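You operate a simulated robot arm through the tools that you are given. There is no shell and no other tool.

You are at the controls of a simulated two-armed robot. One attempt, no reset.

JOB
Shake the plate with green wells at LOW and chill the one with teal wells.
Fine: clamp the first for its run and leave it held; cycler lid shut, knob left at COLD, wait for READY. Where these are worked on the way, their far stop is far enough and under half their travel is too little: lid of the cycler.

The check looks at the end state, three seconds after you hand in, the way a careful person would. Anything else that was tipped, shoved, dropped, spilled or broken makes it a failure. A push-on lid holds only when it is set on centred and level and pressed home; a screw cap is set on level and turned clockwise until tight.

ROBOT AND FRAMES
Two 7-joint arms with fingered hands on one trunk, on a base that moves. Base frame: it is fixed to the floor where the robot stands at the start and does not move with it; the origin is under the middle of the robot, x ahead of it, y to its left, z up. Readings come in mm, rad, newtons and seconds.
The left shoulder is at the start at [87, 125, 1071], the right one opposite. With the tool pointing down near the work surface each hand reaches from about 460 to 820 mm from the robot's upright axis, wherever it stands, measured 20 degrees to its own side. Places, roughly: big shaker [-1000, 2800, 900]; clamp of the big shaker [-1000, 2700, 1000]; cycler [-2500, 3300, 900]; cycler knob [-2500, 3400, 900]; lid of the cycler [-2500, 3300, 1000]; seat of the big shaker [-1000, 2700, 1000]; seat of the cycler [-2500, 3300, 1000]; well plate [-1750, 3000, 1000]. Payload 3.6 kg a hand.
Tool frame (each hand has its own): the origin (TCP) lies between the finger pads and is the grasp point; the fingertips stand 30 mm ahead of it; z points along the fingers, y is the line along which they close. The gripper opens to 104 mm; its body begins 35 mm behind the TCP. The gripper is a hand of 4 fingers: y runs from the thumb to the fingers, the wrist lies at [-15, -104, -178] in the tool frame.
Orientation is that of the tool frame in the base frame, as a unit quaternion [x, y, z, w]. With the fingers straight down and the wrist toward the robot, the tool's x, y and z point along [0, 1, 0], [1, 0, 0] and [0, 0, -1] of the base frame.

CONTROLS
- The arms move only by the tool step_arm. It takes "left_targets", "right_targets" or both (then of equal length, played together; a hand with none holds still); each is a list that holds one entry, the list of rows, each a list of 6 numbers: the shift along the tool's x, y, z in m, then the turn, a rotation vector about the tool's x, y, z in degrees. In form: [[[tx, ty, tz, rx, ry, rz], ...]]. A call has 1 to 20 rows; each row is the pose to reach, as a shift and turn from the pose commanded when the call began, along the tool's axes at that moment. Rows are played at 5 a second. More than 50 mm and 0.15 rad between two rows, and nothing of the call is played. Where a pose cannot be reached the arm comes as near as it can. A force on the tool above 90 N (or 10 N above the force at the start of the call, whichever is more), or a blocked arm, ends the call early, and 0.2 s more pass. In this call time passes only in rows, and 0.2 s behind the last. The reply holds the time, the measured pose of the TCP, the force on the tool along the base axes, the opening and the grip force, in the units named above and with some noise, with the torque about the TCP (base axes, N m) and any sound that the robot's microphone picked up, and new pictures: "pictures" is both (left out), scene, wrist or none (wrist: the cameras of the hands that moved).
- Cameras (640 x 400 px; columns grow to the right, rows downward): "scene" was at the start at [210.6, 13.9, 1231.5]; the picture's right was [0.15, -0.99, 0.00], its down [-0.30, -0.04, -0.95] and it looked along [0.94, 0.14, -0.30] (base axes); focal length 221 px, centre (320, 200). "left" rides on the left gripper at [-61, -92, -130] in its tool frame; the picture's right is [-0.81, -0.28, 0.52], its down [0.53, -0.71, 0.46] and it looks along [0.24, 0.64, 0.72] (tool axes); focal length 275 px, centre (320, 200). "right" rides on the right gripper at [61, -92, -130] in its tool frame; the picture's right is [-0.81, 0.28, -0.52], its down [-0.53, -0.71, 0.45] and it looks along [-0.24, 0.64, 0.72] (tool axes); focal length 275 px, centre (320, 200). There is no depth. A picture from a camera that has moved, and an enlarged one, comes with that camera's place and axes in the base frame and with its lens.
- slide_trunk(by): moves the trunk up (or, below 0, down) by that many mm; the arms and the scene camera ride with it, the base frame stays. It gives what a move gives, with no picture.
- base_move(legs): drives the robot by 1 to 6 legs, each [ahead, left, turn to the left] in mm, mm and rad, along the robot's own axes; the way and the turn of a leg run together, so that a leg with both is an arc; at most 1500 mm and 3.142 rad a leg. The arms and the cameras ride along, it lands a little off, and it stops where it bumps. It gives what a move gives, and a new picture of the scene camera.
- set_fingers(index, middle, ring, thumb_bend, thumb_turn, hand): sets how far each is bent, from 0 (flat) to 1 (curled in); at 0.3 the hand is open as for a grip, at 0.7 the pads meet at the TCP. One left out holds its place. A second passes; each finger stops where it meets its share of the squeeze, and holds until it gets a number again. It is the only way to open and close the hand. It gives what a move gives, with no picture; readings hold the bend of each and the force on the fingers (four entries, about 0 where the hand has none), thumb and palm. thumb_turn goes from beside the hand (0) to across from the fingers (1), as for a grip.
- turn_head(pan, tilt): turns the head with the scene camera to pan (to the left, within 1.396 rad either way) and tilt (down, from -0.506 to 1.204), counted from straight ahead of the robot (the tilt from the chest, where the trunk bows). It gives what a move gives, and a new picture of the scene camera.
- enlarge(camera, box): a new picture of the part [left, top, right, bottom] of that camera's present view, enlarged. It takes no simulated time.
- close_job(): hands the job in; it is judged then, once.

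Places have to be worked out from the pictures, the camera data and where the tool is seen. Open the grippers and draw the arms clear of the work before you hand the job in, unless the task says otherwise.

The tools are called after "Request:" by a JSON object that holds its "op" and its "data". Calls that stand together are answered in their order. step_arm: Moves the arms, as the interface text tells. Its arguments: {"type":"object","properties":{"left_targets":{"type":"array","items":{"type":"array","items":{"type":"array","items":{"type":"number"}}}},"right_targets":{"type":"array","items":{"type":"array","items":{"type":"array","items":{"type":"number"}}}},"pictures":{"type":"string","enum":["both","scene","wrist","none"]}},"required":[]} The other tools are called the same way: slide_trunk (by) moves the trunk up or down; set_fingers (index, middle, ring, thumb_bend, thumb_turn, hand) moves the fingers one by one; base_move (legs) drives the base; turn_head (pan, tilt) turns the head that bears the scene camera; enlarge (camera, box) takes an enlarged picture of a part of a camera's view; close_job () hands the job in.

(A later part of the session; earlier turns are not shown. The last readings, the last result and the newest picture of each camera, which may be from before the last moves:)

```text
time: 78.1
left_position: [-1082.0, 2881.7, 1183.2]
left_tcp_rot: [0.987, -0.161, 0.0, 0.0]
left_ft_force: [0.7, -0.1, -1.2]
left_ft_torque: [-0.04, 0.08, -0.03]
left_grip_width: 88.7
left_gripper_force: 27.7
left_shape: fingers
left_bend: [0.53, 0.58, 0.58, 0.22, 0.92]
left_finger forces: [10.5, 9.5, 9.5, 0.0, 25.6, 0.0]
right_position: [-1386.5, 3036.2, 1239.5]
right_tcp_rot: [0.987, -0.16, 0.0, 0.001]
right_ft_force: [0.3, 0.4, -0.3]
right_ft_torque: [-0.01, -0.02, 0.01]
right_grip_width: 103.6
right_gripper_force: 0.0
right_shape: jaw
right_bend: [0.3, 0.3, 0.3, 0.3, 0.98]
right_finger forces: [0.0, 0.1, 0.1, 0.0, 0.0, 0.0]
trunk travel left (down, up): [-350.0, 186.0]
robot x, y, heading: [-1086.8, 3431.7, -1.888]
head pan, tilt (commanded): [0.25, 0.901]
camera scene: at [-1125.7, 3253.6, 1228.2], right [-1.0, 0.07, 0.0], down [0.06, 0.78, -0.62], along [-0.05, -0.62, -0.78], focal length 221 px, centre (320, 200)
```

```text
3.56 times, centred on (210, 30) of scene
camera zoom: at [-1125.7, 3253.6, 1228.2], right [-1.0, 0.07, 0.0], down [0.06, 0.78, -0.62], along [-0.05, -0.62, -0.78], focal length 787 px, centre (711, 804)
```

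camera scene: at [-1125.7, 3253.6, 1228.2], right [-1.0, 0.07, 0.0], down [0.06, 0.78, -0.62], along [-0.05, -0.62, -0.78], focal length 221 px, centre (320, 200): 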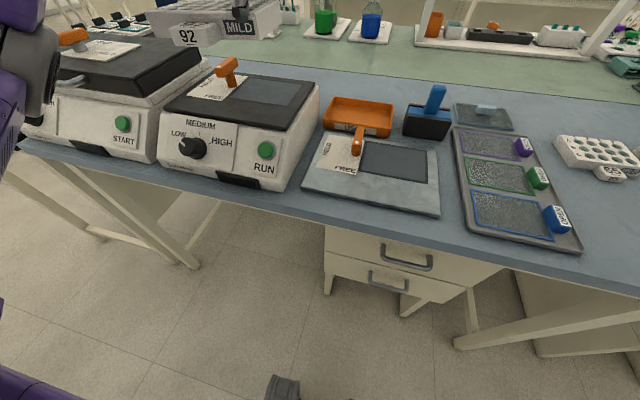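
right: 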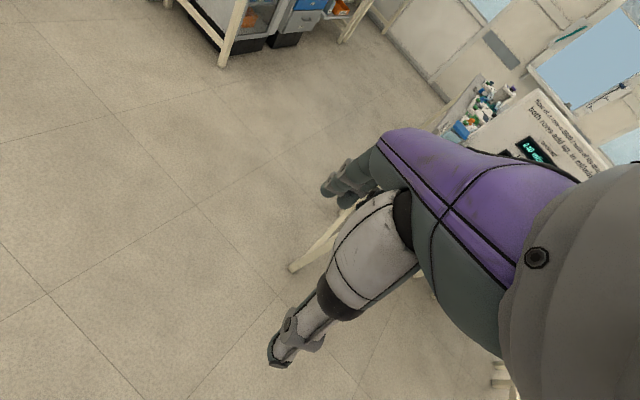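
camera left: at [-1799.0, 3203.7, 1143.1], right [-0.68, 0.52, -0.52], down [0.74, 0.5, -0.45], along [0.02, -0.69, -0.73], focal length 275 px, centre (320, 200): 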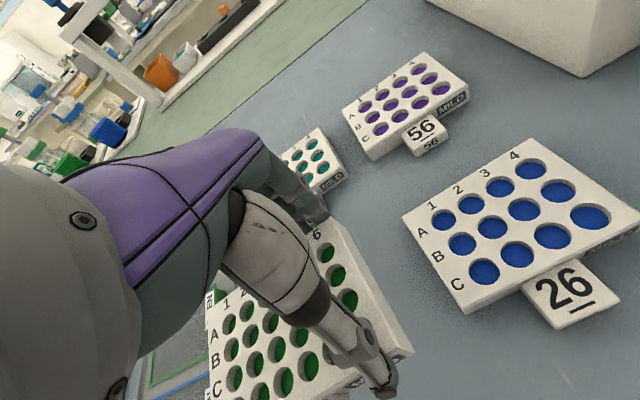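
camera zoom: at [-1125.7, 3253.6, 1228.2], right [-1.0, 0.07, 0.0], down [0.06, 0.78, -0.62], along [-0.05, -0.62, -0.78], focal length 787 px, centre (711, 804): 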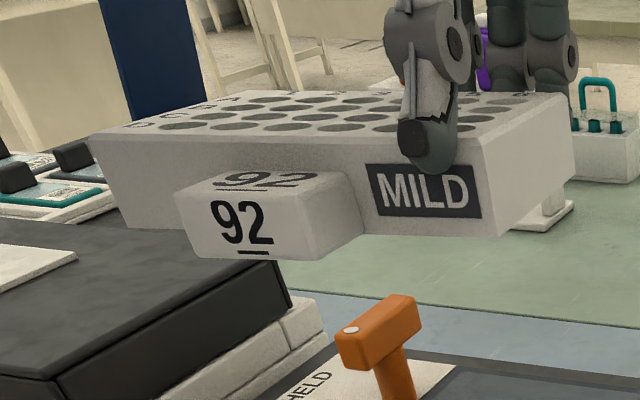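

By several measurements the plate is yawed ~4.5° CCW in the grip, its centre ~46 mm left and ~22 mm nearer than the TCP, bottom ~44 mm below. I move to a hover above the seat at z≈1115 (above the clamp bar), turning −4.5°.

Request:
{"op": "step_arm", "data": {"left_targets": [[[0.0075, 0.034, 0.01, 0, 0, 1.1], [0.015, 0.068, 0.02, 0, 0, 2.2], [0.0225, 0.102, 0.04, 0, 0, 3.4], [0.03, 0.1366, 0.068, 0, 0, 4.5]]], "pictures": "both"}}

Request:
{"op": "enlarge", "data": {"camera": "scene", "box": [160, 10, 320, 130]}}

Request:
{"op": "enlarge", "data": {"camera": "left", "box": [200, 150, 440, 400]}}

Request:
{"op": "enlarge", "data": {"camera": "right", "box": [0, 0, 200, 150]}}

```text
time: 79.1
left_position: [-1095.4, 2741.4, 1113.7]
left_tcp_rot: [0.98, -0.201, 0.0, -0.001]
left_ft_force: [0.1, 0.6, -2.5]
left_ft_torque: [-0.01, 0.06, 0.0]
left_grip_width: 88.4
left_gripper_force: 27.0
left_shape: fingers
left_bend: [0.53, 0.58, 0.58, 0.22, 0.92]
left_finger forces: [10.3, 9.4, 9.4, 0.1, 25.4, 0.0]
right_position: [-1387.0, 3034.7, 1238.6]
right_tcp_rot: [0.987, -0.161, 0.0, 0.001]
right_ft_force: [-0.1, 0.1, 0.6]
right_ft_torque: [0.0, -0.02, 0.01]
right_grip_width: 103.7
right_gripper_force: 0.0
right_shape: jaw
right_bend: [0.3, 0.3, 0.3, 0.3, 0.98]
right_finger forces: [0.1, 0.1, 0.0, 0.1, 0.0, 0.0]
trunk travel left (down, up): [-350.0, 186.0]
robot x, y, heading: [-1087.1, 3433.4, -1.894]
head pan, tilt (commanded): [0.25, 0.901]
camera scene: at [-1126.0, 3252.7, 1227.9], right [-1.0, 0.07, 0.0], down [0.06, 0.78, -0.62], along [-0.05, -0.62, -0.78], focal length 221 px, centre (320, 200)
camera left: at [-1116.0, 2849.0, 1244.3], right [-0.64, 0.57, -0.52], down [0.77, 0.45, -0.46], along [-0.03, -0.69, -0.72], focal length 275 px, centre (320, 200)
```

scene: 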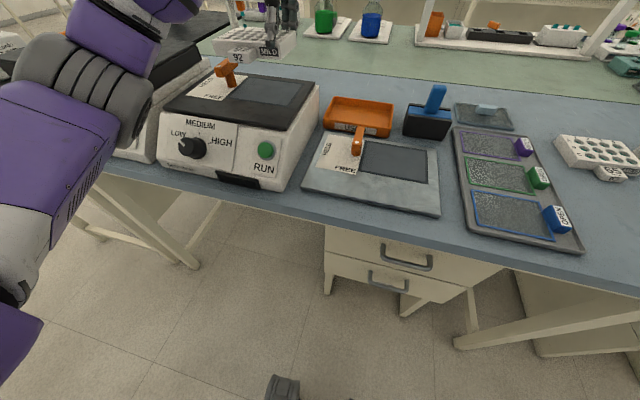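
left: 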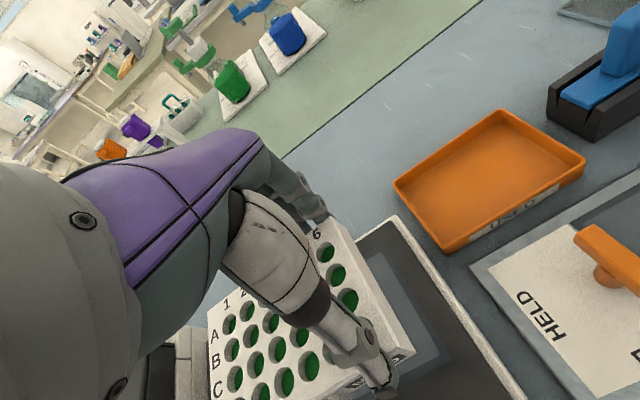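

```text
3.33 times, centred on (240, 70) of scene
camera zoom: at [-1126.0, 3252.7, 1227.9], right [-1.0, 0.07, 0.0], down [0.06, 0.78, -0.62], along [-0.05, -0.62, -0.78], focal length 738 px, centre (587, 633)
```

zoom: 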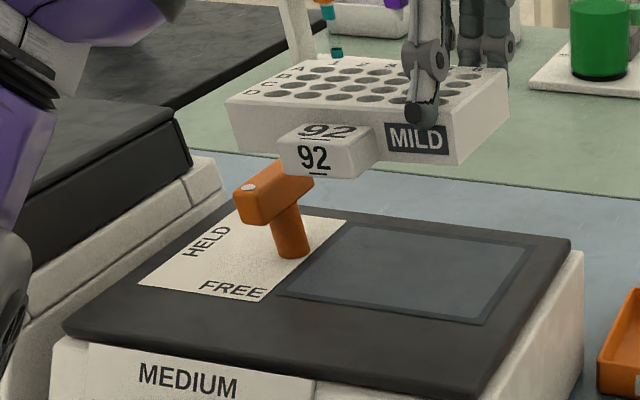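

```text
1.60 times, centred on (320, 275) of left
camera zoom: at [-1116.0, 2849.0, 1244.3], right [-0.64, 0.57, -0.52], down [0.77, 0.45, -0.46], along [-0.03, -0.69, -0.72], focal length 440 px, centre (320, 80)
```

zoom: 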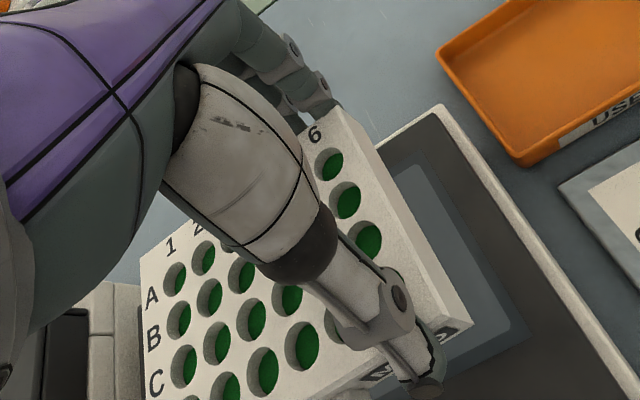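

```text
2.67 times, centred on (100, 75) of right
camera zoom: at [-1299.0, 3102.1, 1369.0], right [-0.86, 0.0, 0.52], down [-0.28, 0.84, -0.46], along [-0.44, -0.53, -0.72], focal length 734 px, centre (907, 533)
```

zoom: 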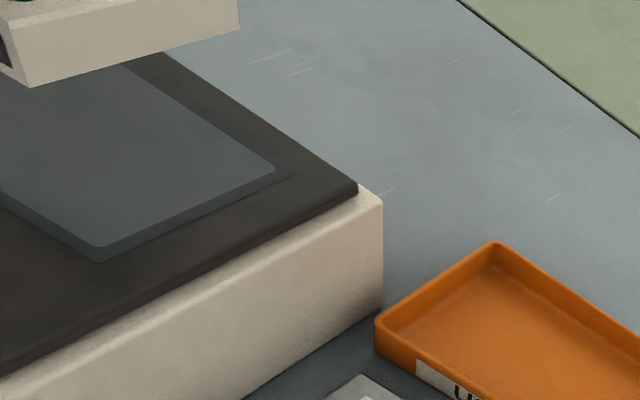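

Triangulating with the right wrist camera: the plate's yaw matches the seat's within ~0.5°, its bottom is 35 mm below the TCP, and it must shift 6 mm left and 10 mm forward to be centred. I correct that, level it by 1°, and descend to ~20 mm above the seat.

Request:
{"op": "step_arm", "data": {"left_targets": [[[0.0065, 0.0096, 0.0, 0, 1.0, 0], [0.0065, 0.0096, 0.03, 0, 1.0, 0], [0.0065, 0.0096, 0.055, 0, 1.0, 0], [0.0065, 0.0096, 0.068, 0, 1.0, 0]]], "pictures": "none"}}

Request:
{"op": "enlarge", "data": {"camera": "scene", "box": [170, 30, 310, 130]}}

Request:
{"op": "enlarge", "data": {"camera": "left", "box": [200, 150, 440, 400]}}

Request:
{"op": "enlarge", "data": {"camera": "right", "box": [0, 0, 160, 130]}}

```text
time: 80.1
left_position: [-1093.1, 2731.7, 1046.7]
left_tcp_rot: [0.98, -0.199, 0.008, 0.001]
left_ft_force: [-0.2, 0.1, -1.0]
left_ft_torque: [0.0, 0.08, -0.03]
left_grip_width: 88.5
left_gripper_force: 27.2
left_shape: fingers
left_bend: [0.53, 0.58, 0.58, 0.22, 0.92]
left_finger forces: [10.4, 9.4, 9.4, 0.1, 25.2, 0.0]
right_position: [-1386.8, 3034.3, 1238.8]
right_tcp_rot: [0.987, -0.161, 0.0, 0.001]
right_ft_force: [-0.3, -0.8, -0.3]
right_ft_torque: [0.01, -0.01, 0.0]
right_grip_width: 103.8
right_gripper_force: 0.2
right_shape: jaw
right_bend: [0.3, 0.3, 0.3, 0.3, 0.98]
right_finger forces: [0.0, 0.0, 0.0, 0.1, 0.0, 0.1]
trunk travel left (down, up): [-350.0, 186.0]
robot x, y, heading: [-1085.6, 3430.5, -1.894]
head pan, tilt (commanded): [0.25, 0.901]
```

```text
4.00 times, centred on (240, 80) of scene
camera zoom: at [-1125.7, 3253.3, 1228.1], right [-1.0, 0.07, 0.0], down [0.06, 0.78, -0.62], along [-0.05, -0.62, -0.78], focal length 886 px, centre (640, 680)
```

zoom: 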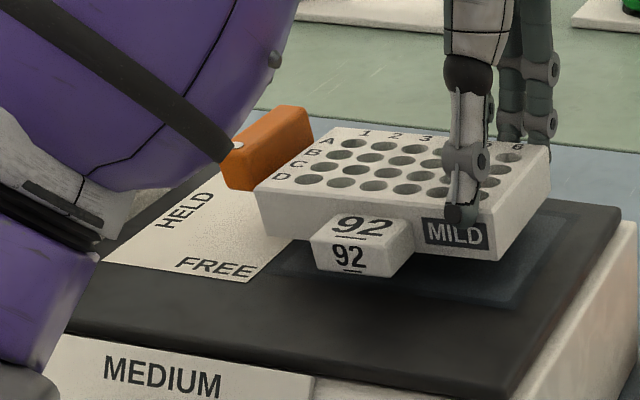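

```text
1.60 times, centred on (320, 275) of left
camera zoom: at [-1115.1, 2840.3, 1176.2], right [-0.63, 0.57, -0.53], down [0.78, 0.44, -0.45], along [-0.02, -0.69, -0.72], focal length 440 px, centre (320, 80)
```

zoom: 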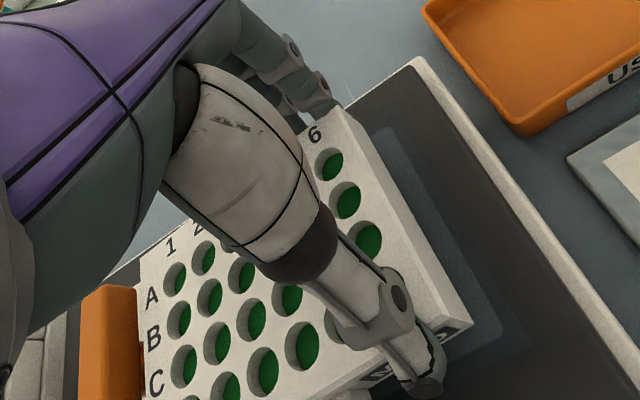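

```text
3.08 times, centred on (80, 65) of right
camera zoom: at [-1298.7, 3102.8, 1369.2], right [-0.86, 0.0, 0.52], down [-0.28, 0.84, -0.46], along [-0.44, -0.54, -0.72], focal length 847 px, centre (1058, 615)
```

zoom: 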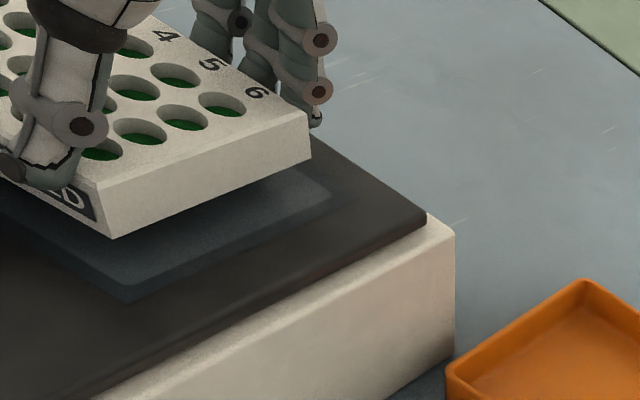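

The plate is nearly centred over the seat (needs 1 mm right, 2 mm forward, 0.8° clockwise). I descend to just above contact and check the forces and the arm's clearance from the neighbour shaker.

Request:
{"op": "step_arm", "data": {"left_targets": [[[-0.001, 0.002, 0.005, 0, 0, 0.8], [-0.001, 0.002, 0.01, 0, 0, 0.8], [-0.001, 0.002, 0.015, 0, 0, 0.8]]], "pictures": "scene"}}

Request:
{"op": "enlarge", "data": {"camera": "right", "box": [0, 0, 160, 130]}}

Request:
{"op": "enlarge", "data": {"camera": "scene", "box": [0, 0, 320, 200]}}

```text
time: 80.9
left_position: [-1094.1, 2728.0, 1032.6]
left_tcp_rot: [0.978, -0.206, 0.009, 0.001]
left_ft_force: [1.1, 0.3, -1.5]
left_ft_torque: [-0.02, 0.07, 0.04]
left_grip_width: 88.6
left_gripper_force: 27.2
left_shape: fingers
left_bend: [0.53, 0.58, 0.58, 0.22, 0.92]
left_finger forces: [10.4, 9.4, 9.4, 0.1, 25.3, 0.1]
right_position: [-1386.6, 3034.2, 1238.4]
right_tcp_rot: [0.987, -0.161, 0.0, 0.001]
right_ft_force: [0.0, 0.5, 0.8]
right_ft_torque: [0.02, 0.01, 0.01]
right_grip_width: 103.9
right_gripper_force: 0.2
right_shape: jaw
right_bend: [0.3, 0.3, 0.3, 0.3, 0.98]
right_finger forces: [0.1, 0.1, 0.1, 0.0, 0.0, 0.0]
trunk travel left (down, up): [-350.0, 186.0]
robot x, y, heading: [-1089.8, 3432.7, -1.891]
head pan, tilt (commanded): [0.25, 0.901]
camera scene: at [-1125.8, 3253.4, 1228.1], right [-1.0, 0.07, 0.0], down [0.06, 0.78, -0.62], along [-0.05, -0.62, -0.78], focal length 221 px, centre (320, 200)
```

scene: 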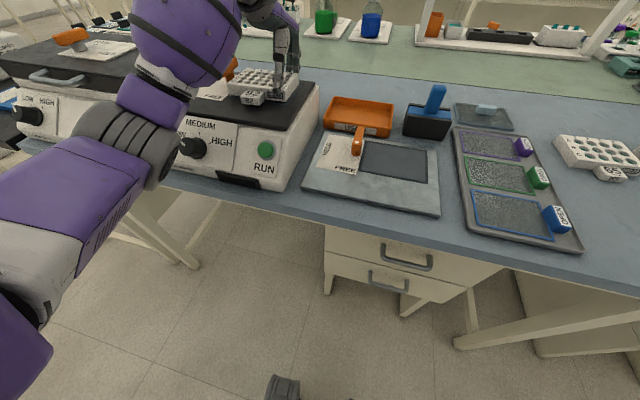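

```text
3.08 times, centred on (80, 65) of right
camera zoom: at [-1298.7, 3102.9, 1369.2], right [-0.86, 0.0, 0.52], down [-0.28, 0.84, -0.46], along [-0.44, -0.54, -0.72], focal length 847 px, centre (1058, 615)
```

zoom: 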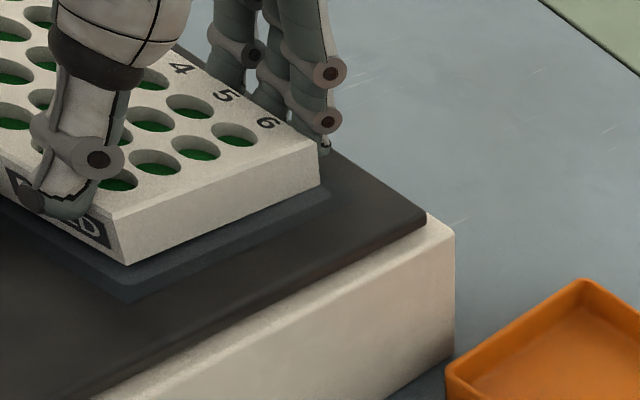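

```text
2.00 times, centred on (160, 100) of scene
camera zoom: at [-1125.8, 3253.4, 1228.1], right [-1.0, 0.07, 0.0], down [0.06, 0.78, -0.62], along [-0.05, -0.62, -0.78], focal length 443 px, centre (640, 400)
```

zoom: 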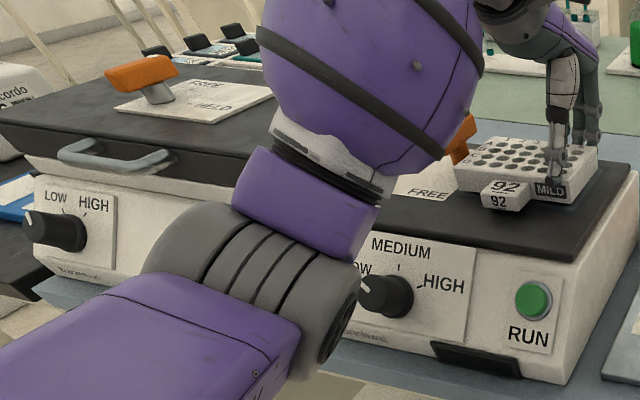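

The plate is just above the seat, well inside the frame. I lower in 3 mm increments until it touches down.

Request:
{"op": "step_arm", "data": {"left_targets": [[[0, 0, 0.003, 0, 0, 0], [0, 0, 0.006, 0, 0, 0]]], "pictures": "none"}}

Request:
{"op": "enlarge", "data": {"camera": "right", "box": [0, 20, 120, 110]}}

```text
time: 81.5
left_position: [-1095.0, 2730.0, 1030.2]
left_tcp_rot: [0.979, -0.205, 0.007, 0.007]
left_ft_force: [-0.6, -1.6, 17.2]
left_ft_torque: [-0.54, 0.05, -0.01]
left_grip_width: 88.4
left_gripper_force: 29.0
left_shape: fingers
left_bend: [0.53, 0.58, 0.58, 0.21, 0.92]
left_finger forces: [11.0, 10.5, 10.6, 0.0, 26.2, 0.0]
right_position: [-1386.4, 3036.8, 1239.9]
right_tcp_rot: [0.987, -0.161, 0.0, 0.001]
right_ft_force: [-0.5, 0.3, 0.3]
right_ft_torque: [0.0, -0.01, 0.01]
right_grip_width: 103.8
right_gripper_force: 0.0
right_shape: jaw
right_bend: [0.3, 0.3, 0.3, 0.3, 0.98]
right_finger forces: [0.0, 0.1, 0.0, 0.0, 0.1, 0.0]
trunk travel left (down, up): [-350.0, 186.0]
robot x, y, heading: [-1088.1, 3431.3, -1.89]
head pan, tilt (commanded): [0.25, 0.901]
```

```text
4.44 times, centred on (60, 65) of right
camera zoom: at [-1298.7, 3104.7, 1369.9], right [-0.86, 0.0, 0.52], down [-0.28, 0.84, -0.46], along [-0.44, -0.54, -0.72], focal length 1224 px, centre (1476, 800)
```

zoom: 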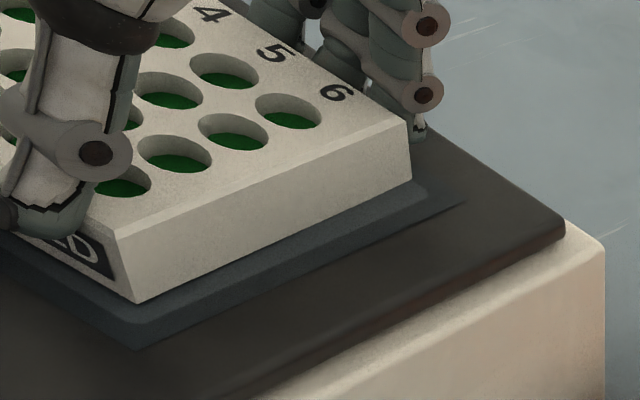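

Contact shows 17 N, apparently at the far edge (perhaps fingertips on the surface). I zoom the scene camera to see if the plate is on the seat.

Request:
{"op": "enlarge", "data": {"camera": "scene", "box": [220, 50, 320, 120]}}

Request:
{"op": "enlarge", "data": {"camera": "left", "box": [280, 180, 440, 280]}}

```text
5.71 times, centred on (270, 85) of scene
camera zoom: at [-1125.8, 3254.9, 1228.5], right [-1.0, 0.07, 0.0], down [0.06, 0.78, -0.62], along [-0.05, -0.62, -0.78], focal length 1265 px, centre (606, 857)
```

zoom: 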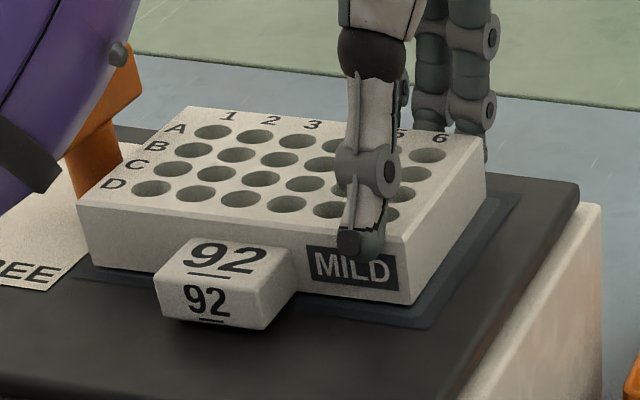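

```text
4.00 times, centred on (360, 230) of left
camera zoom: at [-1114.8, 2840.8, 1158.6], right [-0.62, 0.57, -0.53], down [0.78, 0.43, -0.45], along [-0.03, -0.7, -0.71], focal length 1101 px, centre (160, 80)
```

zoom: 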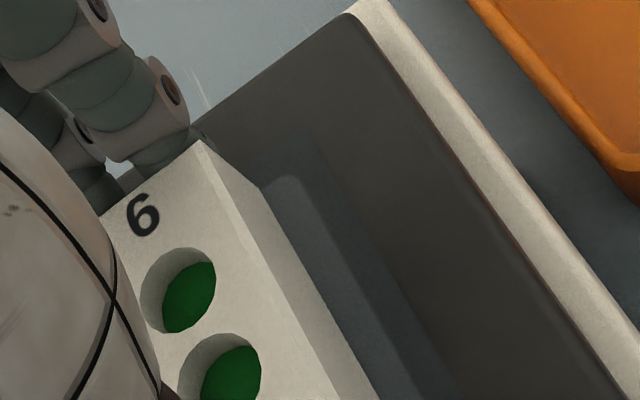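

The plate's near-right bottom corner triangulates at z≈992, i.e. on the seat, centred within ~2 mm. I release carefully: thumb opens outward and fingers open a little so nothing drags the plate.

Request:
{"op": "set_fingers", "data": {"hand": "left", "index": 0.42, "middle": 0.42, "ring": 0.42, "thumb_bend": 0.12}}

Request:
{"op": "enlarge", "data": {"camera": "scene", "box": [220, 50, 320, 120]}}

Request:
{"op": "enlarge", "data": {"camera": "right", "box": [0, 20, 120, 110]}}

```text
time: 82.5
left_position: [-1094.6, 2730.1, 1025.7]
left_tcp_rot: [0.978, -0.206, 0.008, 0.002]
left_ft_force: [0.7, 0.7, 0.2]
left_ft_torque: [0.01, -0.04, 0.01]
left_grip_width: 103.9
left_gripper_force: 0.4
left_shape: fingers
left_bend: [0.42, 0.42, 0.42, 0.11, 0.97]
left_finger forces: [0.1, 0.0, 0.0, 0.0, 0.6, 0.1]
right_position: [-1386.3, 3035.4, 1239.3]
right_tcp_rot: [0.987, -0.161, 0.0, 0.001]
right_ft_force: [-0.1, -0.7, 0.5]
right_ft_torque: [0.01, 0.01, -0.02]
right_grip_width: 103.8
right_gripper_force: 0.0
right_shape: jaw
right_bend: [0.3, 0.3, 0.3, 0.3, 0.98]
right_finger forces: [0.0, 0.1, 0.0, 0.0, 0.1, 0.0]
trunk travel left (down, up): [-350.0, 186.0]
robot x, y, heading: [-1081.8, 3434.2, -1.894]
head pan, tilt (commanded): [0.25, 0.901]
```

```text
5.71 times, centred on (270, 85) of scene
camera zoom: at [-1125.8, 3253.6, 1228.1], right [-1.0, 0.07, 0.0], down [0.06, 0.78, -0.62], along [-0.05, -0.62, -0.78], focal length 1265 px, centre (606, 857)
```

zoom: 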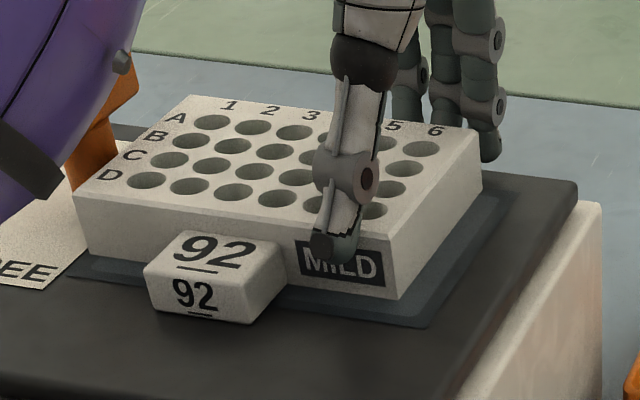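

```text
4.44 times, centred on (60, 65) of right
camera zoom: at [-1298.7, 3103.1, 1369.3], right [-0.86, 0.0, 0.52], down [-0.28, 0.84, -0.46], along [-0.44, -0.54, -0.72], focal length 1224 px, centre (1476, 800)
```

zoom: 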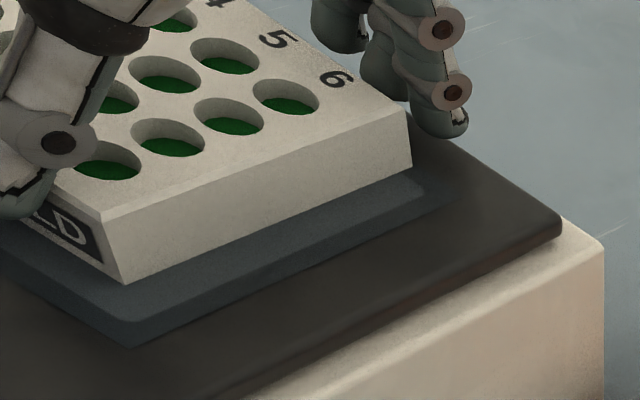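

Released with near-zero forces; the plate moved a few mm left/forward but sits level. I lift the hand straight up to get a clear view of plate, seat and lever.

Request:
{"op": "step_arm", "data": {"left_targets": [[[0, 0, -0.015, 0, 0, 0], [0, 0, -0.04, 0, 0, 0], [0, 0, -0.08, 0, 0, 0], [0, -0.02, -0.12, 0, 0, 0], [0, -0.06, -0.15, 0, 0, 0], [-0.03, -0.1, -0.15, 0, 0, 0]]], "pictures": "both"}}

Request:
{"op": "enlarge", "data": {"camera": "scene", "box": [200, 40, 330, 130]}}

Request:
{"op": "enlarge", "data": {"camera": "right", "box": [0, 0, 160, 130]}}

```text
time: 83.9
left_position: [-1085.0, 2835.7, 1175.1]
left_tcp_rot: [0.978, -0.207, 0.009, 0.002]
left_ft_force: [0.1, 0.3, 0.2]
left_ft_torque: [-0.03, -0.01, -0.02]
left_grip_width: 102.7
left_gripper_force: 0.0
left_shape: fingers
left_bend: [0.42, 0.42, 0.42, 0.12, 0.97]
left_finger forces: [0.0, 0.0, 0.0, 0.0, 0.1, 0.0]
right_position: [-1386.1, 3036.3, 1239.8]
right_tcp_rot: [0.987, -0.161, 0.0, 0.002]
right_ft_force: [0.3, 0.1, -0.3]
right_ft_torque: [0.02, -0.01, 0.0]
right_grip_width: 103.5
right_gripper_force: 0.1
right_shape: jaw
right_bend: [0.3, 0.3, 0.3, 0.3, 0.98]
right_finger forces: [0.0, 0.0, 0.0, 0.0, 0.1, 0.1]
trunk travel left (down, up): [-350.0, 186.0]
robot x, y, heading: [-1083.8, 3435.2, -1.896]
head pan, tilt (commanded): [0.25, 0.901]
camera scene: at [-1125.9, 3254.2, 1228.2], right [-1.0, 0.07, 0.0], down [0.06, 0.78, -0.62], along [-0.05, -0.62, -0.78], focal length 221 px, centre (320, 200)
camera left: at [-1106.0, 2944.6, 1305.1], right [-0.62, 0.58, -0.53], down [0.78, 0.43, -0.45], along [-0.03, -0.69, -0.72], focal length 275 px, centre (320, 200)
```

scene: 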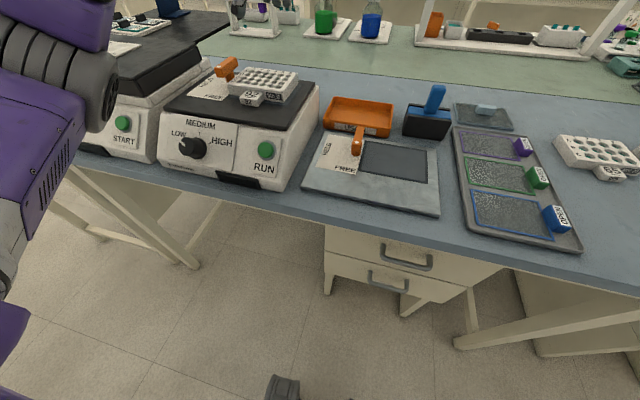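
left: 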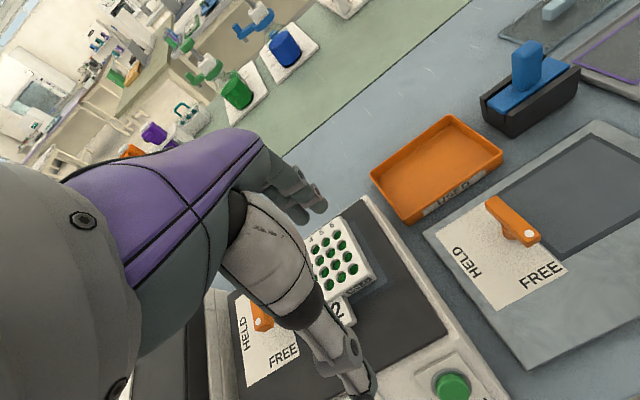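

```text
4.44 times, centred on (265, 85) of scene
camera zoom: at [-1125.9, 3254.2, 1228.2], right [-1.0, 0.07, 0.0], down [0.06, 0.78, -0.62], along [-0.05, -0.62, -0.78], focal length 984 px, centre (564, 711)
```

zoom: 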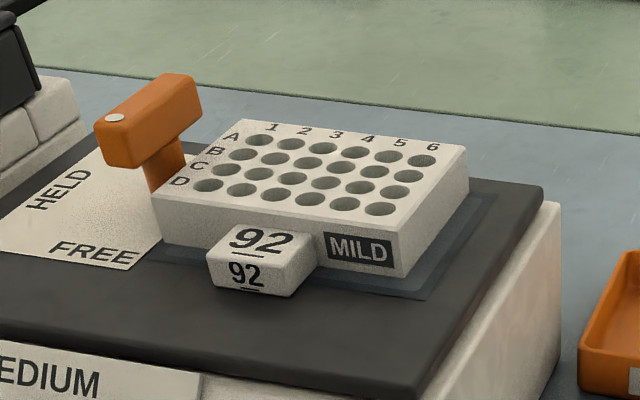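

```text
3.08 times, centred on (80, 65) of right
camera zoom: at [-1298.9, 3103.9, 1369.5], right [-0.86, 0.0, 0.52], down [-0.28, 0.84, -0.46], along [-0.44, -0.54, -0.72], focal length 847 px, centre (1058, 615)
```

zoom: 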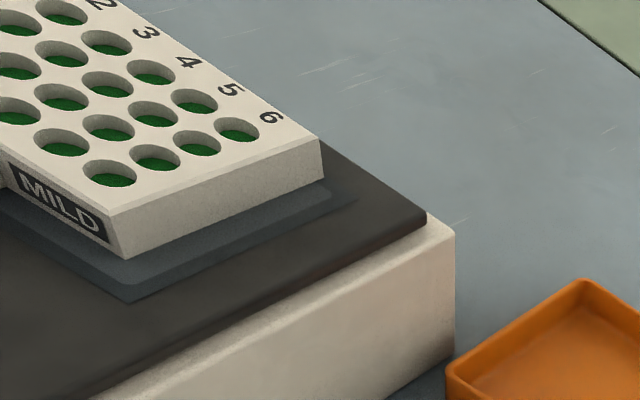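

Careful comparison with the seat outline in both views shows the plate sits ~8 mm left and ~7 mm too far back of centre (it was dragged on release). I return the hand, shifted 7 mm left and 6 mm forward, to re-grip and centre it better.

Request:
{"op": "step_arm", "data": {"left_targets": [[[0.015, 0.05, 0.0, 0, 0, 0], [0.037, 0.085, 0.0, 0, 0, 0], [0.037, 0.106, 0.02, 0, 0, 0], [0.037, 0.106, 0.06, 0, 0, 0], [0.037, 0.106, 0.1, 0, 0, 0], [0.037, 0.106, 0.125, 0, 0, 0]]], "pictures": "none"}}

Request:
{"op": "enlarge", "data": {"camera": "scene", "box": [200, 30, 330, 120]}}

Request:
{"op": "enlarge", "data": {"camera": "left", "box": [220, 180, 440, 400]}}

Request:
{"op": "enlarge", "data": {"camera": "right", "box": [0, 0, 160, 130]}}

```text
refused: row 1 steps farther than a row can; nothing moved
```

```text
4.44 times, centred on (265, 75) of scene
camera zoom: at [-1125.9, 3254.2, 1228.2], right [-1.0, 0.07, 0.0], down [0.06, 0.78, -0.62], along [-0.05, -0.62, -0.78], focal length 984 px, centre (564, 756)
```

zoom: 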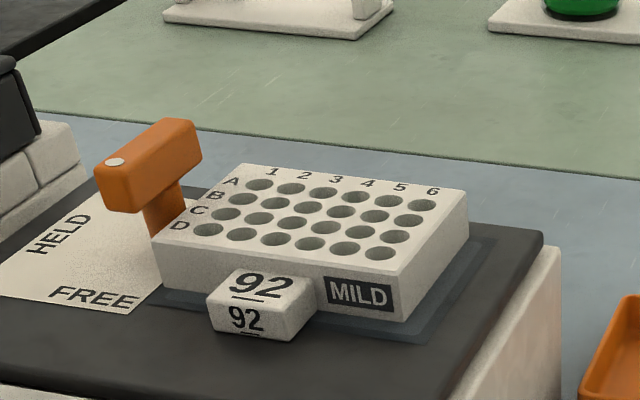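

```text
1.82 times, centred on (330, 290) of left
camera zoom: at [-1106.0, 2944.6, 1305.1], right [-0.62, 0.58, -0.53], down [0.78, 0.43, -0.45], along [-0.03, -0.69, -0.72], focal length 500 px, centre (302, 36)
```

zoom: 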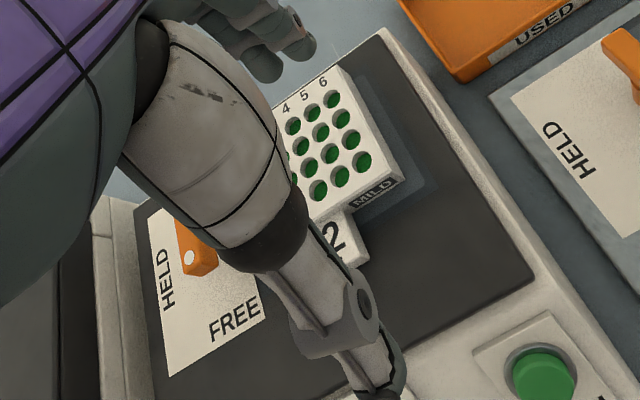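

```text
3.08 times, centred on (80, 65) of right
camera zoom: at [-1298.9, 3103.9, 1369.5], right [-0.86, 0.0, 0.52], down [-0.28, 0.84, -0.46], along [-0.44, -0.54, -0.72], focal length 847 px, centre (1058, 615)
```

zoom: 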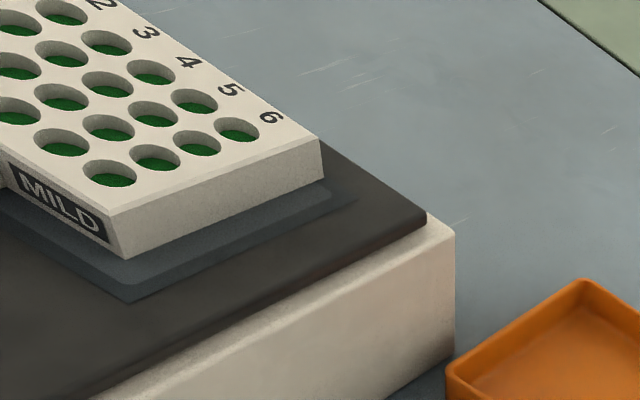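

The step was slightly too long; I repeat with shorter rows.

Request:
{"op": "step_arm", "data": {"left_targets": [[[0.012, 0.04, 0.0, 0, 0, 0], [0.028, 0.08, 0.0, 0, 0, 0], [0.037, 0.106, 0.02, 0, 0, 0], [0.037, 0.106, 0.06, 0, 0, 0], [0.037, 0.106, 0.1, 0, 0, 0], [0.037, 0.106, 0.125, 0, 0, 0]]], "pictures": "none"}}

Request:
{"op": "enlarge", "data": {"camera": "scene", "box": [200, 30, 330, 120]}}

Request:
{"op": "enlarge", "data": {"camera": "left", "box": [220, 180, 440, 400]}}

Request:
{"op": "enlarge", "data": {"camera": "right", "box": [0, 0, 160, 130]}}

```text
time: 85.3
left_position: [-1090.2, 2720.7, 1051.2]
left_tcp_rot: [0.978, -0.206, 0.008, 0.003]
left_ft_force: [0.1, -0.9, -0.5]
left_ft_torque: [-0.02, -0.01, 0.02]
left_grip_width: 102.9
left_gripper_force: 0.1
left_shape: fingers
left_bend: [0.42, 0.42, 0.42, 0.12, 0.97]
left_finger forces: [0.0, 0.0, 0.0, 0.0, 0.0, 0.0]
right_position: [-1386.4, 3034.9, 1239.7]
right_tcp_rot: [0.987, -0.16, 0.0, 0.0]
right_ft_force: [-0.2, -0.4, 0.6]
right_ft_torque: [0.0, 0.02, 0.02]
right_grip_width: 104.0
right_gripper_force: 0.1
right_shape: jaw
right_bend: [0.3, 0.3, 0.3, 0.3, 0.98]
right_finger forces: [0.0, 0.1, 0.1, 0.1, 0.0, 0.0]
trunk travel left (down, up): [-350.0, 186.0]
robot x, y, heading: [-1090.6, 3432.6, -1.895]
head pan, tilt (commanded): [0.25, 0.901]
```

```text
4.44 times, centred on (265, 75) of scene
camera zoom: at [-1125.6, 3253.4, 1228.1], right [-1.0, 0.07, 0.0], down [0.06, 0.78, -0.62], along [-0.05, -0.62, -0.78], focal length 984 px, centre (564, 756)
```

zoom: 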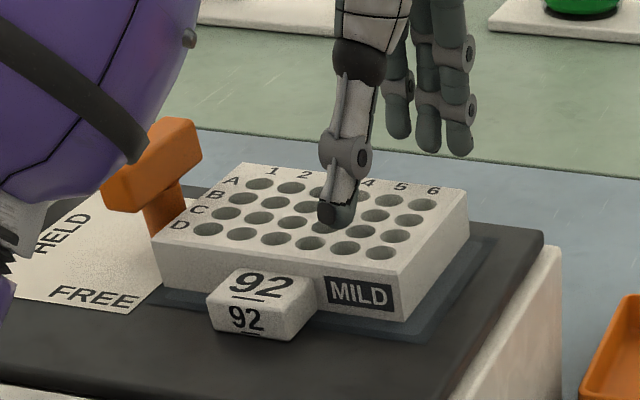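

```text
1.82 times, centred on (330, 290) of left
camera zoom: at [-1111.5, 2831.1, 1180.7], right [-0.62, 0.57, -0.53], down [0.78, 0.43, -0.45], along [-0.03, -0.69, -0.72], focal length 500 px, centre (302, 36)
```

zoom: 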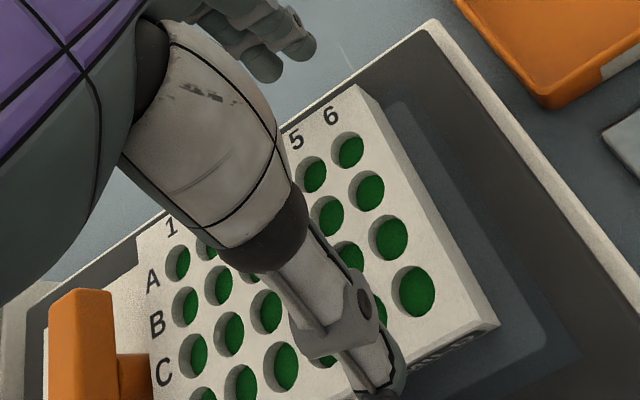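

```text
3.08 times, centred on (80, 65) of right
camera zoom: at [-1298.6, 3102.9, 1369.3], right [-0.86, 0.0, 0.52], down [-0.28, 0.84, -0.46], along [-0.44, -0.54, -0.72], focal length 847 px, centre (1058, 615)
```

zoom: 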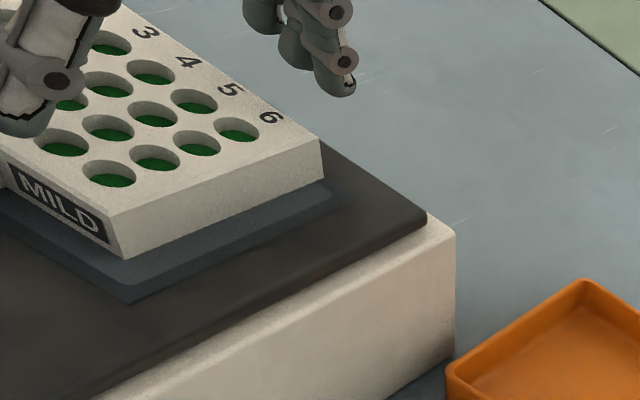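

The thumb would land too near the plate's front edge. I open the thumb more and back the hand off 8 mm toward me, then descend.

Request:
{"op": "set_fingers", "data": {"hand": "left", "index": 0.4, "middle": 0.4, "ring": 0.4, "thumb_bend": 0.06}}

Request:
{"op": "step_arm", "data": {"left_targets": [[[0, -0.007, 0.0, 0, 0, 0], [0, -0.007, 0.008, 0, 0, 0], [0, -0.007, 0.016, 0, 0, 0], [0, -0.007, 0.021, 0, 0, 0]]], "pictures": "none"}}

Request:
{"op": "enlarge", "data": {"camera": "scene", "box": [200, 40, 330, 130]}}

Request:
{"op": "enlarge", "data": {"camera": "right", "box": [0, 0, 160, 130]}}

```text
time: 86.3
left_position: [-1090.8, 2722.3, 1051.2]
left_tcp_rot: [0.978, -0.207, 0.008, 0.002]
left_ft_force: [0.1, 0.4, 0.5]
left_ft_torque: [0.0, 0.0, 0.01]
left_grip_width: 107.7
left_gripper_force: 0.1
left_shape: fingers
left_bend: [0.4, 0.4, 0.4, 0.06, 0.97]
left_finger forces: [0.0, 0.0, 0.0, 0.0, 0.1, 0.1]
right_position: [-1386.2, 3035.1, 1239.2]
right_tcp_rot: [0.987, -0.16, 0.0, 0.0]
right_ft_force: [0.3, 0.2, 0.0]
right_ft_torque: [0.0, 0.02, 0.0]
right_grip_width: 103.5
right_gripper_force: 0.0
right_shape: jaw
right_bend: [0.3, 0.3, 0.3, 0.3, 0.98]
right_finger forces: [0.0, 0.0, 0.0, 0.0, 0.1, 0.0]
trunk travel left (down, up): [-350.0, 186.0]
robot x, y, heading: [-1084.1, 3433.9, -1.898]
head pan, tilt (commanded): [0.25, 0.901]
```

```text
time: 87.3
left_position: [-1086.8, 2728.6, 1029.3]
left_tcp_rot: [0.979, -0.206, 0.008, 0.003]
left_ft_force: [-1.0, 0.7, 0.7]
left_ft_torque: [-0.01, -0.02, -0.01]
left_grip_width: 107.5
left_gripper_force: 0.1
left_shape: fingers
left_bend: [0.4, 0.4, 0.4, 0.06, 0.97]
left_finger forces: [0.0, 0.1, 0.0, 0.0, 0.0, 0.1]
right_position: [-1385.7, 3035.2, 1239.5]
right_tcp_rot: [0.987, -0.161, 0.001, 0.0]
right_ft_force: [-0.5, 0.1, 1.1]
right_ft_torque: [0.01, 0.02, 0.01]
right_grip_width: 103.7
right_gripper_force: 0.1
right_shape: jaw
right_bend: [0.3, 0.3, 0.3, 0.3, 0.98]
right_finger forces: [0.0, 0.0, 0.0, 0.0, 0.0, 0.0]
trunk travel left (down, up): [-350.0, 186.0]
robot x, y, heading: [-1085.0, 3429.8, -1.893]
head pan, tilt (commanded): [0.25, 0.901]
```

```text
4.44 times, centred on (265, 85) of scene
camera zoom: at [-1125.8, 3253.5, 1228.1], right [-1.0, 0.07, 0.0], down [0.06, 0.78, -0.62], along [-0.05, -0.62, -0.78], focal length 984 px, centre (564, 711)
```

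zoom: 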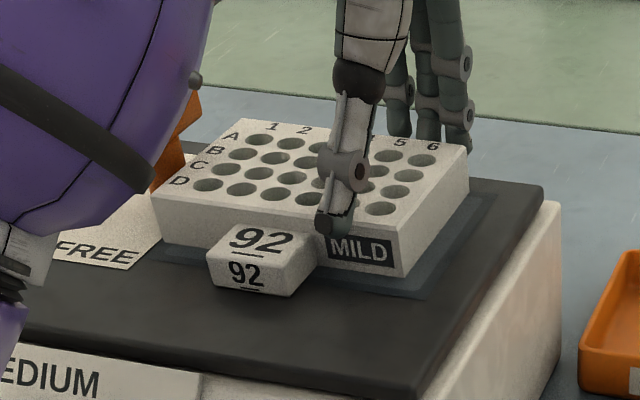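

```text
3.08 times, centred on (80, 65) of right
camera zoom: at [-1298.7, 3103.0, 1369.3], right [-0.86, 0.0, 0.52], down [-0.28, 0.84, -0.46], along [-0.44, -0.54, -0.72], focal length 847 px, centre (1058, 615)
```

zoom: 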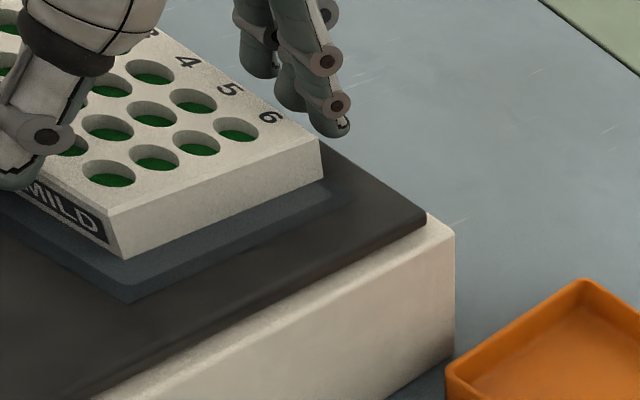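

The hand straddles the plate without contact. I close on it again.

Request:
{"op": "set_fingers", "data": {"hand": "left", "index": 0.7, "middle": 0.7, "ring": 0.7, "thumb_bend": 0.7}}

Request:
{"op": "enlarge", "data": {"camera": "scene", "box": [200, 40, 330, 130]}}

Request:
{"op": "enlarge", "data": {"camera": "right", "box": [0, 0, 160, 130]}}

```text
time: 88.3
left_position: [-1088.4, 2728.0, 1030.9]
left_tcp_rot: [0.978, -0.206, 0.009, 0.002]
left_ft_force: [-1.9, -4.9, 11.8]
left_ft_torque: [0.97, -0.39, -0.02]
left_grip_width: 75.4
left_gripper_force: 12.4
left_shape: fingers
left_bend: [0.65, 0.67, 0.67, 0.12, 0.97]
left_finger forces: [3.6, 3.0, 2.1, 0.1, 15.2, 0.1]
right_position: [-1386.6, 3035.2, 1238.8]
right_tcp_rot: [0.987, -0.16, -0.001, 0.001]
right_ft_force: [-1.3, 0.1, 0.0]
right_ft_torque: [0.01, -0.01, -0.01]
right_grip_width: 103.8
right_gripper_force: 0.1
right_shape: jaw
right_bend: [0.3, 0.3, 0.3, 0.3, 0.98]
right_finger forces: [0.1, 0.1, 0.0, 0.0, 0.0, 0.0]
trunk travel left (down, up): [-350.0, 186.0]
robot x, y, heading: [-1084.2, 3428.7, -1.89]
head pan, tilt (commanded): [0.25, 0.901]
```

```text
4.44 times, centred on (265, 85) of scene
camera zoom: at [-1126.0, 3253.9, 1228.2], right [-1.0, 0.07, 0.0], down [0.06, 0.78, -0.62], along [-0.05, -0.62, -0.78], focal length 984 px, centre (564, 711)
```

zoom: 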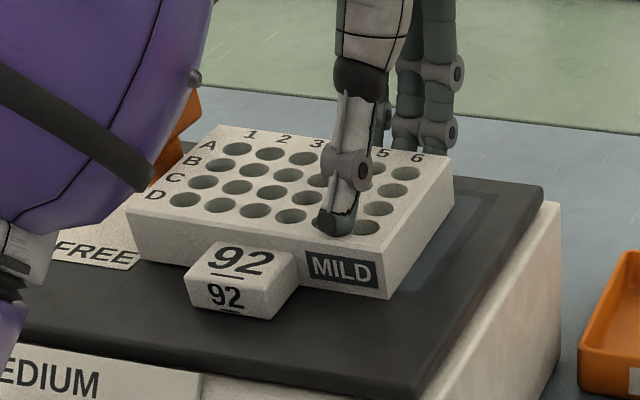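

```text
3.08 times, centred on (80, 65) of right
camera zoom: at [-1299.0, 3103.4, 1369.4], right [-0.86, 0.0, 0.52], down [-0.28, 0.84, -0.46], along [-0.44, -0.54, -0.72], focal length 847 px, centre (1058, 615)
```

zoom: 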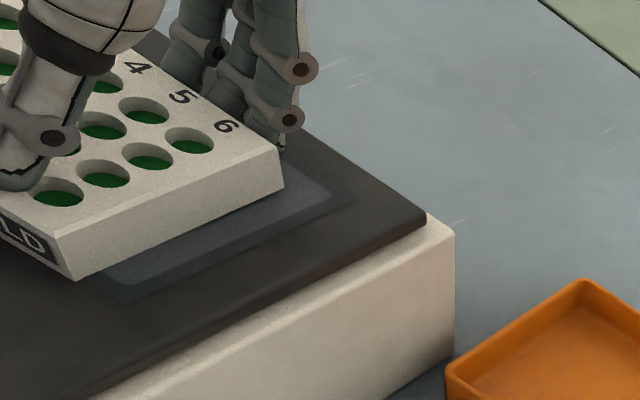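

The fingers overpowered the thumb and dragged the plate ~20 mm toward me — a poor grip. I open again without pushing (thumb outward, fingers back) and lift clear to re-plan the grasp.

Request:
{"op": "set_fingers", "data": {"hand": "left", "index": 0.35, "middle": 0.35, "ring": 0.35, "thumb_bend": 0.03}}

Request:
{"op": "step_arm", "data": {"left_targets": [[[0, 0, -0.01, 0, 0, 0], [0, 0, -0.03, 0, 0, 0], [0, 0, -0.06, 0, 0, 0], [-0.02, -0.04, -0.08, 0, 0, 0], [-0.04, -0.08, -0.1, 0, 0, 0], [-0.06, -0.11, -0.12, 0, 0, 0]]], "pictures": "none"}}

Request:
{"op": "enlarge", "data": {"camera": "scene", "box": [200, 40, 330, 130]}}

Request:
{"op": "enlarge", "data": {"camera": "right", "box": [0, 0, 160, 130]}}

Request:
{"op": "enlarge", "data": {"camera": "left", "box": [200, 150, 480, 400]}}

```text
time: 89.3
left_position: [-1088.1, 2727.1, 1030.3]
left_tcp_rot: [0.978, -0.206, 0.008, 0.002]
left_ft_force: [-1.9, -2.6, 4.5]
left_ft_torque: [0.33, -0.16, 0.04]
left_grip_width: 114.9
left_gripper_force: 3.4
left_shape: fingers
left_bend: [0.35, 0.35, 0.35, 0.03, 0.98]
left_finger forces: [0.0, 0.0, 0.1, 0.0, 5.1, 0.0]
right_position: [-1386.9, 3035.7, 1238.6]
right_tcp_rot: [0.987, -0.16, 0.0, 0.001]
right_ft_force: [0.1, -0.2, -0.3]
right_ft_torque: [-0.01, 0.0, 0.01]
right_grip_width: 103.7
right_gripper_force: 0.0
right_shape: jaw
right_bend: [0.3, 0.3, 0.3, 0.3, 0.98]
right_finger forces: [0.1, 0.0, 0.0, 0.1, 0.0, 0.0]
trunk travel left (down, up): [-350.0, 186.0]
robot x, y, heading: [-1083.2, 3430.2, -1.894]
head pan, tilt (commanded): [0.25, 0.901]
```

```text
time: 90.7
left_position: [-1100.2, 2854.9, 1148.5]
left_tcp_rot: [0.979, -0.206, 0.009, 0.001]
left_ft_force: [0.6, 0.1, 0.5]
left_ft_torque: [-0.03, -0.04, 0.0]
left_grip_width: 114.8
left_gripper_force: 0.2
left_shape: fingers
left_bend: [0.35, 0.35, 0.35, 0.03, 0.98]
left_finger forces: [0.0, 0.0, 0.0, 0.0, 0.1, 0.1]
right_position: [-1387.7, 3035.3, 1240.2]
right_tcp_rot: [0.987, -0.161, 0.0, 0.002]
right_ft_force: [0.2, 0.3, 0.6]
right_ft_torque: [-0.01, -0.03, 0.01]
right_grip_width: 103.8
right_gripper_force: 0.0
right_shape: jaw
right_bend: [0.3, 0.3, 0.3, 0.3, 0.98]
right_finger forces: [0.0, 0.1, 0.1, 0.0, 0.0, 0.0]
trunk travel left (down, up): [-350.0, 186.0]
robot x, y, heading: [-1084.0, 3430.4, -1.892]
head pan, tilt (commanded): [0.25, 0.901]
```

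```text
4.44 times, centred on (265, 85) of scene
camera zoom: at [-1126.1, 3254.2, 1228.2], right [-1.0, 0.07, 0.0], down [0.06, 0.78, -0.62], along [-0.05, -0.62, -0.78], focal length 984 px, centre (564, 711)
```

zoom: 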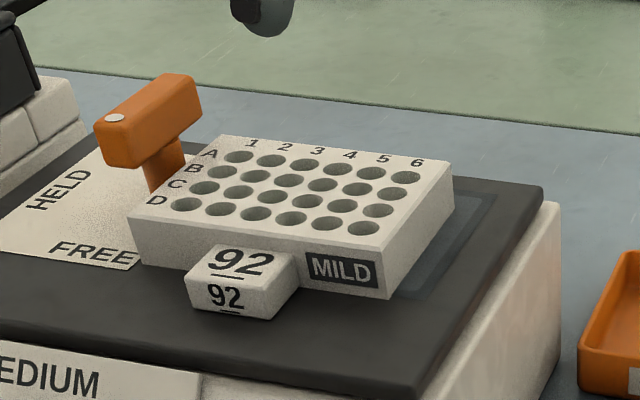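

```text
3.08 times, centred on (80, 65) of right
camera zoom: at [-1299.1, 3103.9, 1369.5], right [-0.86, 0.0, 0.52], down [-0.28, 0.84, -0.46], along [-0.44, -0.54, -0.72], focal length 847 px, centre (1058, 615)
```

zoom: 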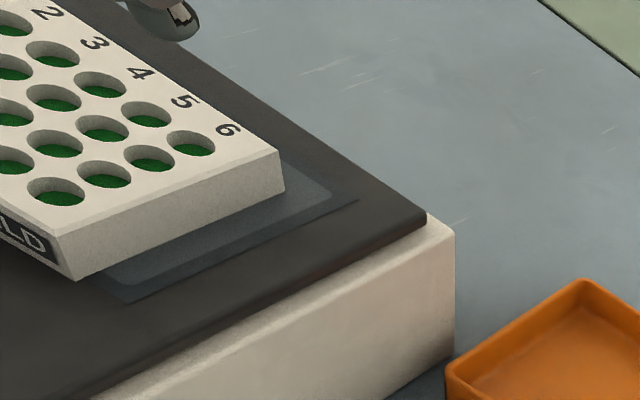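

```text
1.60 times, centred on (340, 275) of left
camera zoom: at [-1120.6, 2964.6, 1277.8], right [-0.62, 0.58, -0.53], down [0.78, 0.43, -0.44], along [-0.02, -0.69, -0.72], focal length 440 px, centre (288, 80)
```

zoom: 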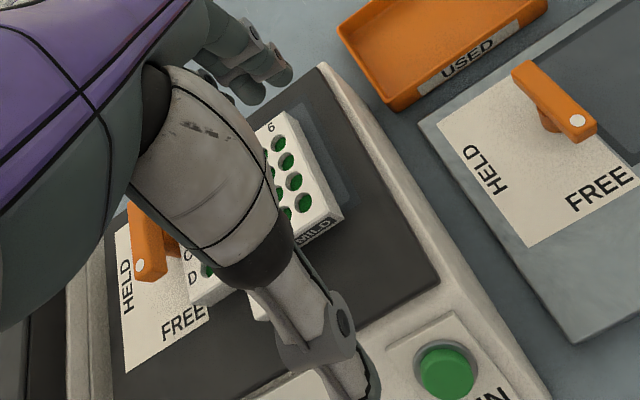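

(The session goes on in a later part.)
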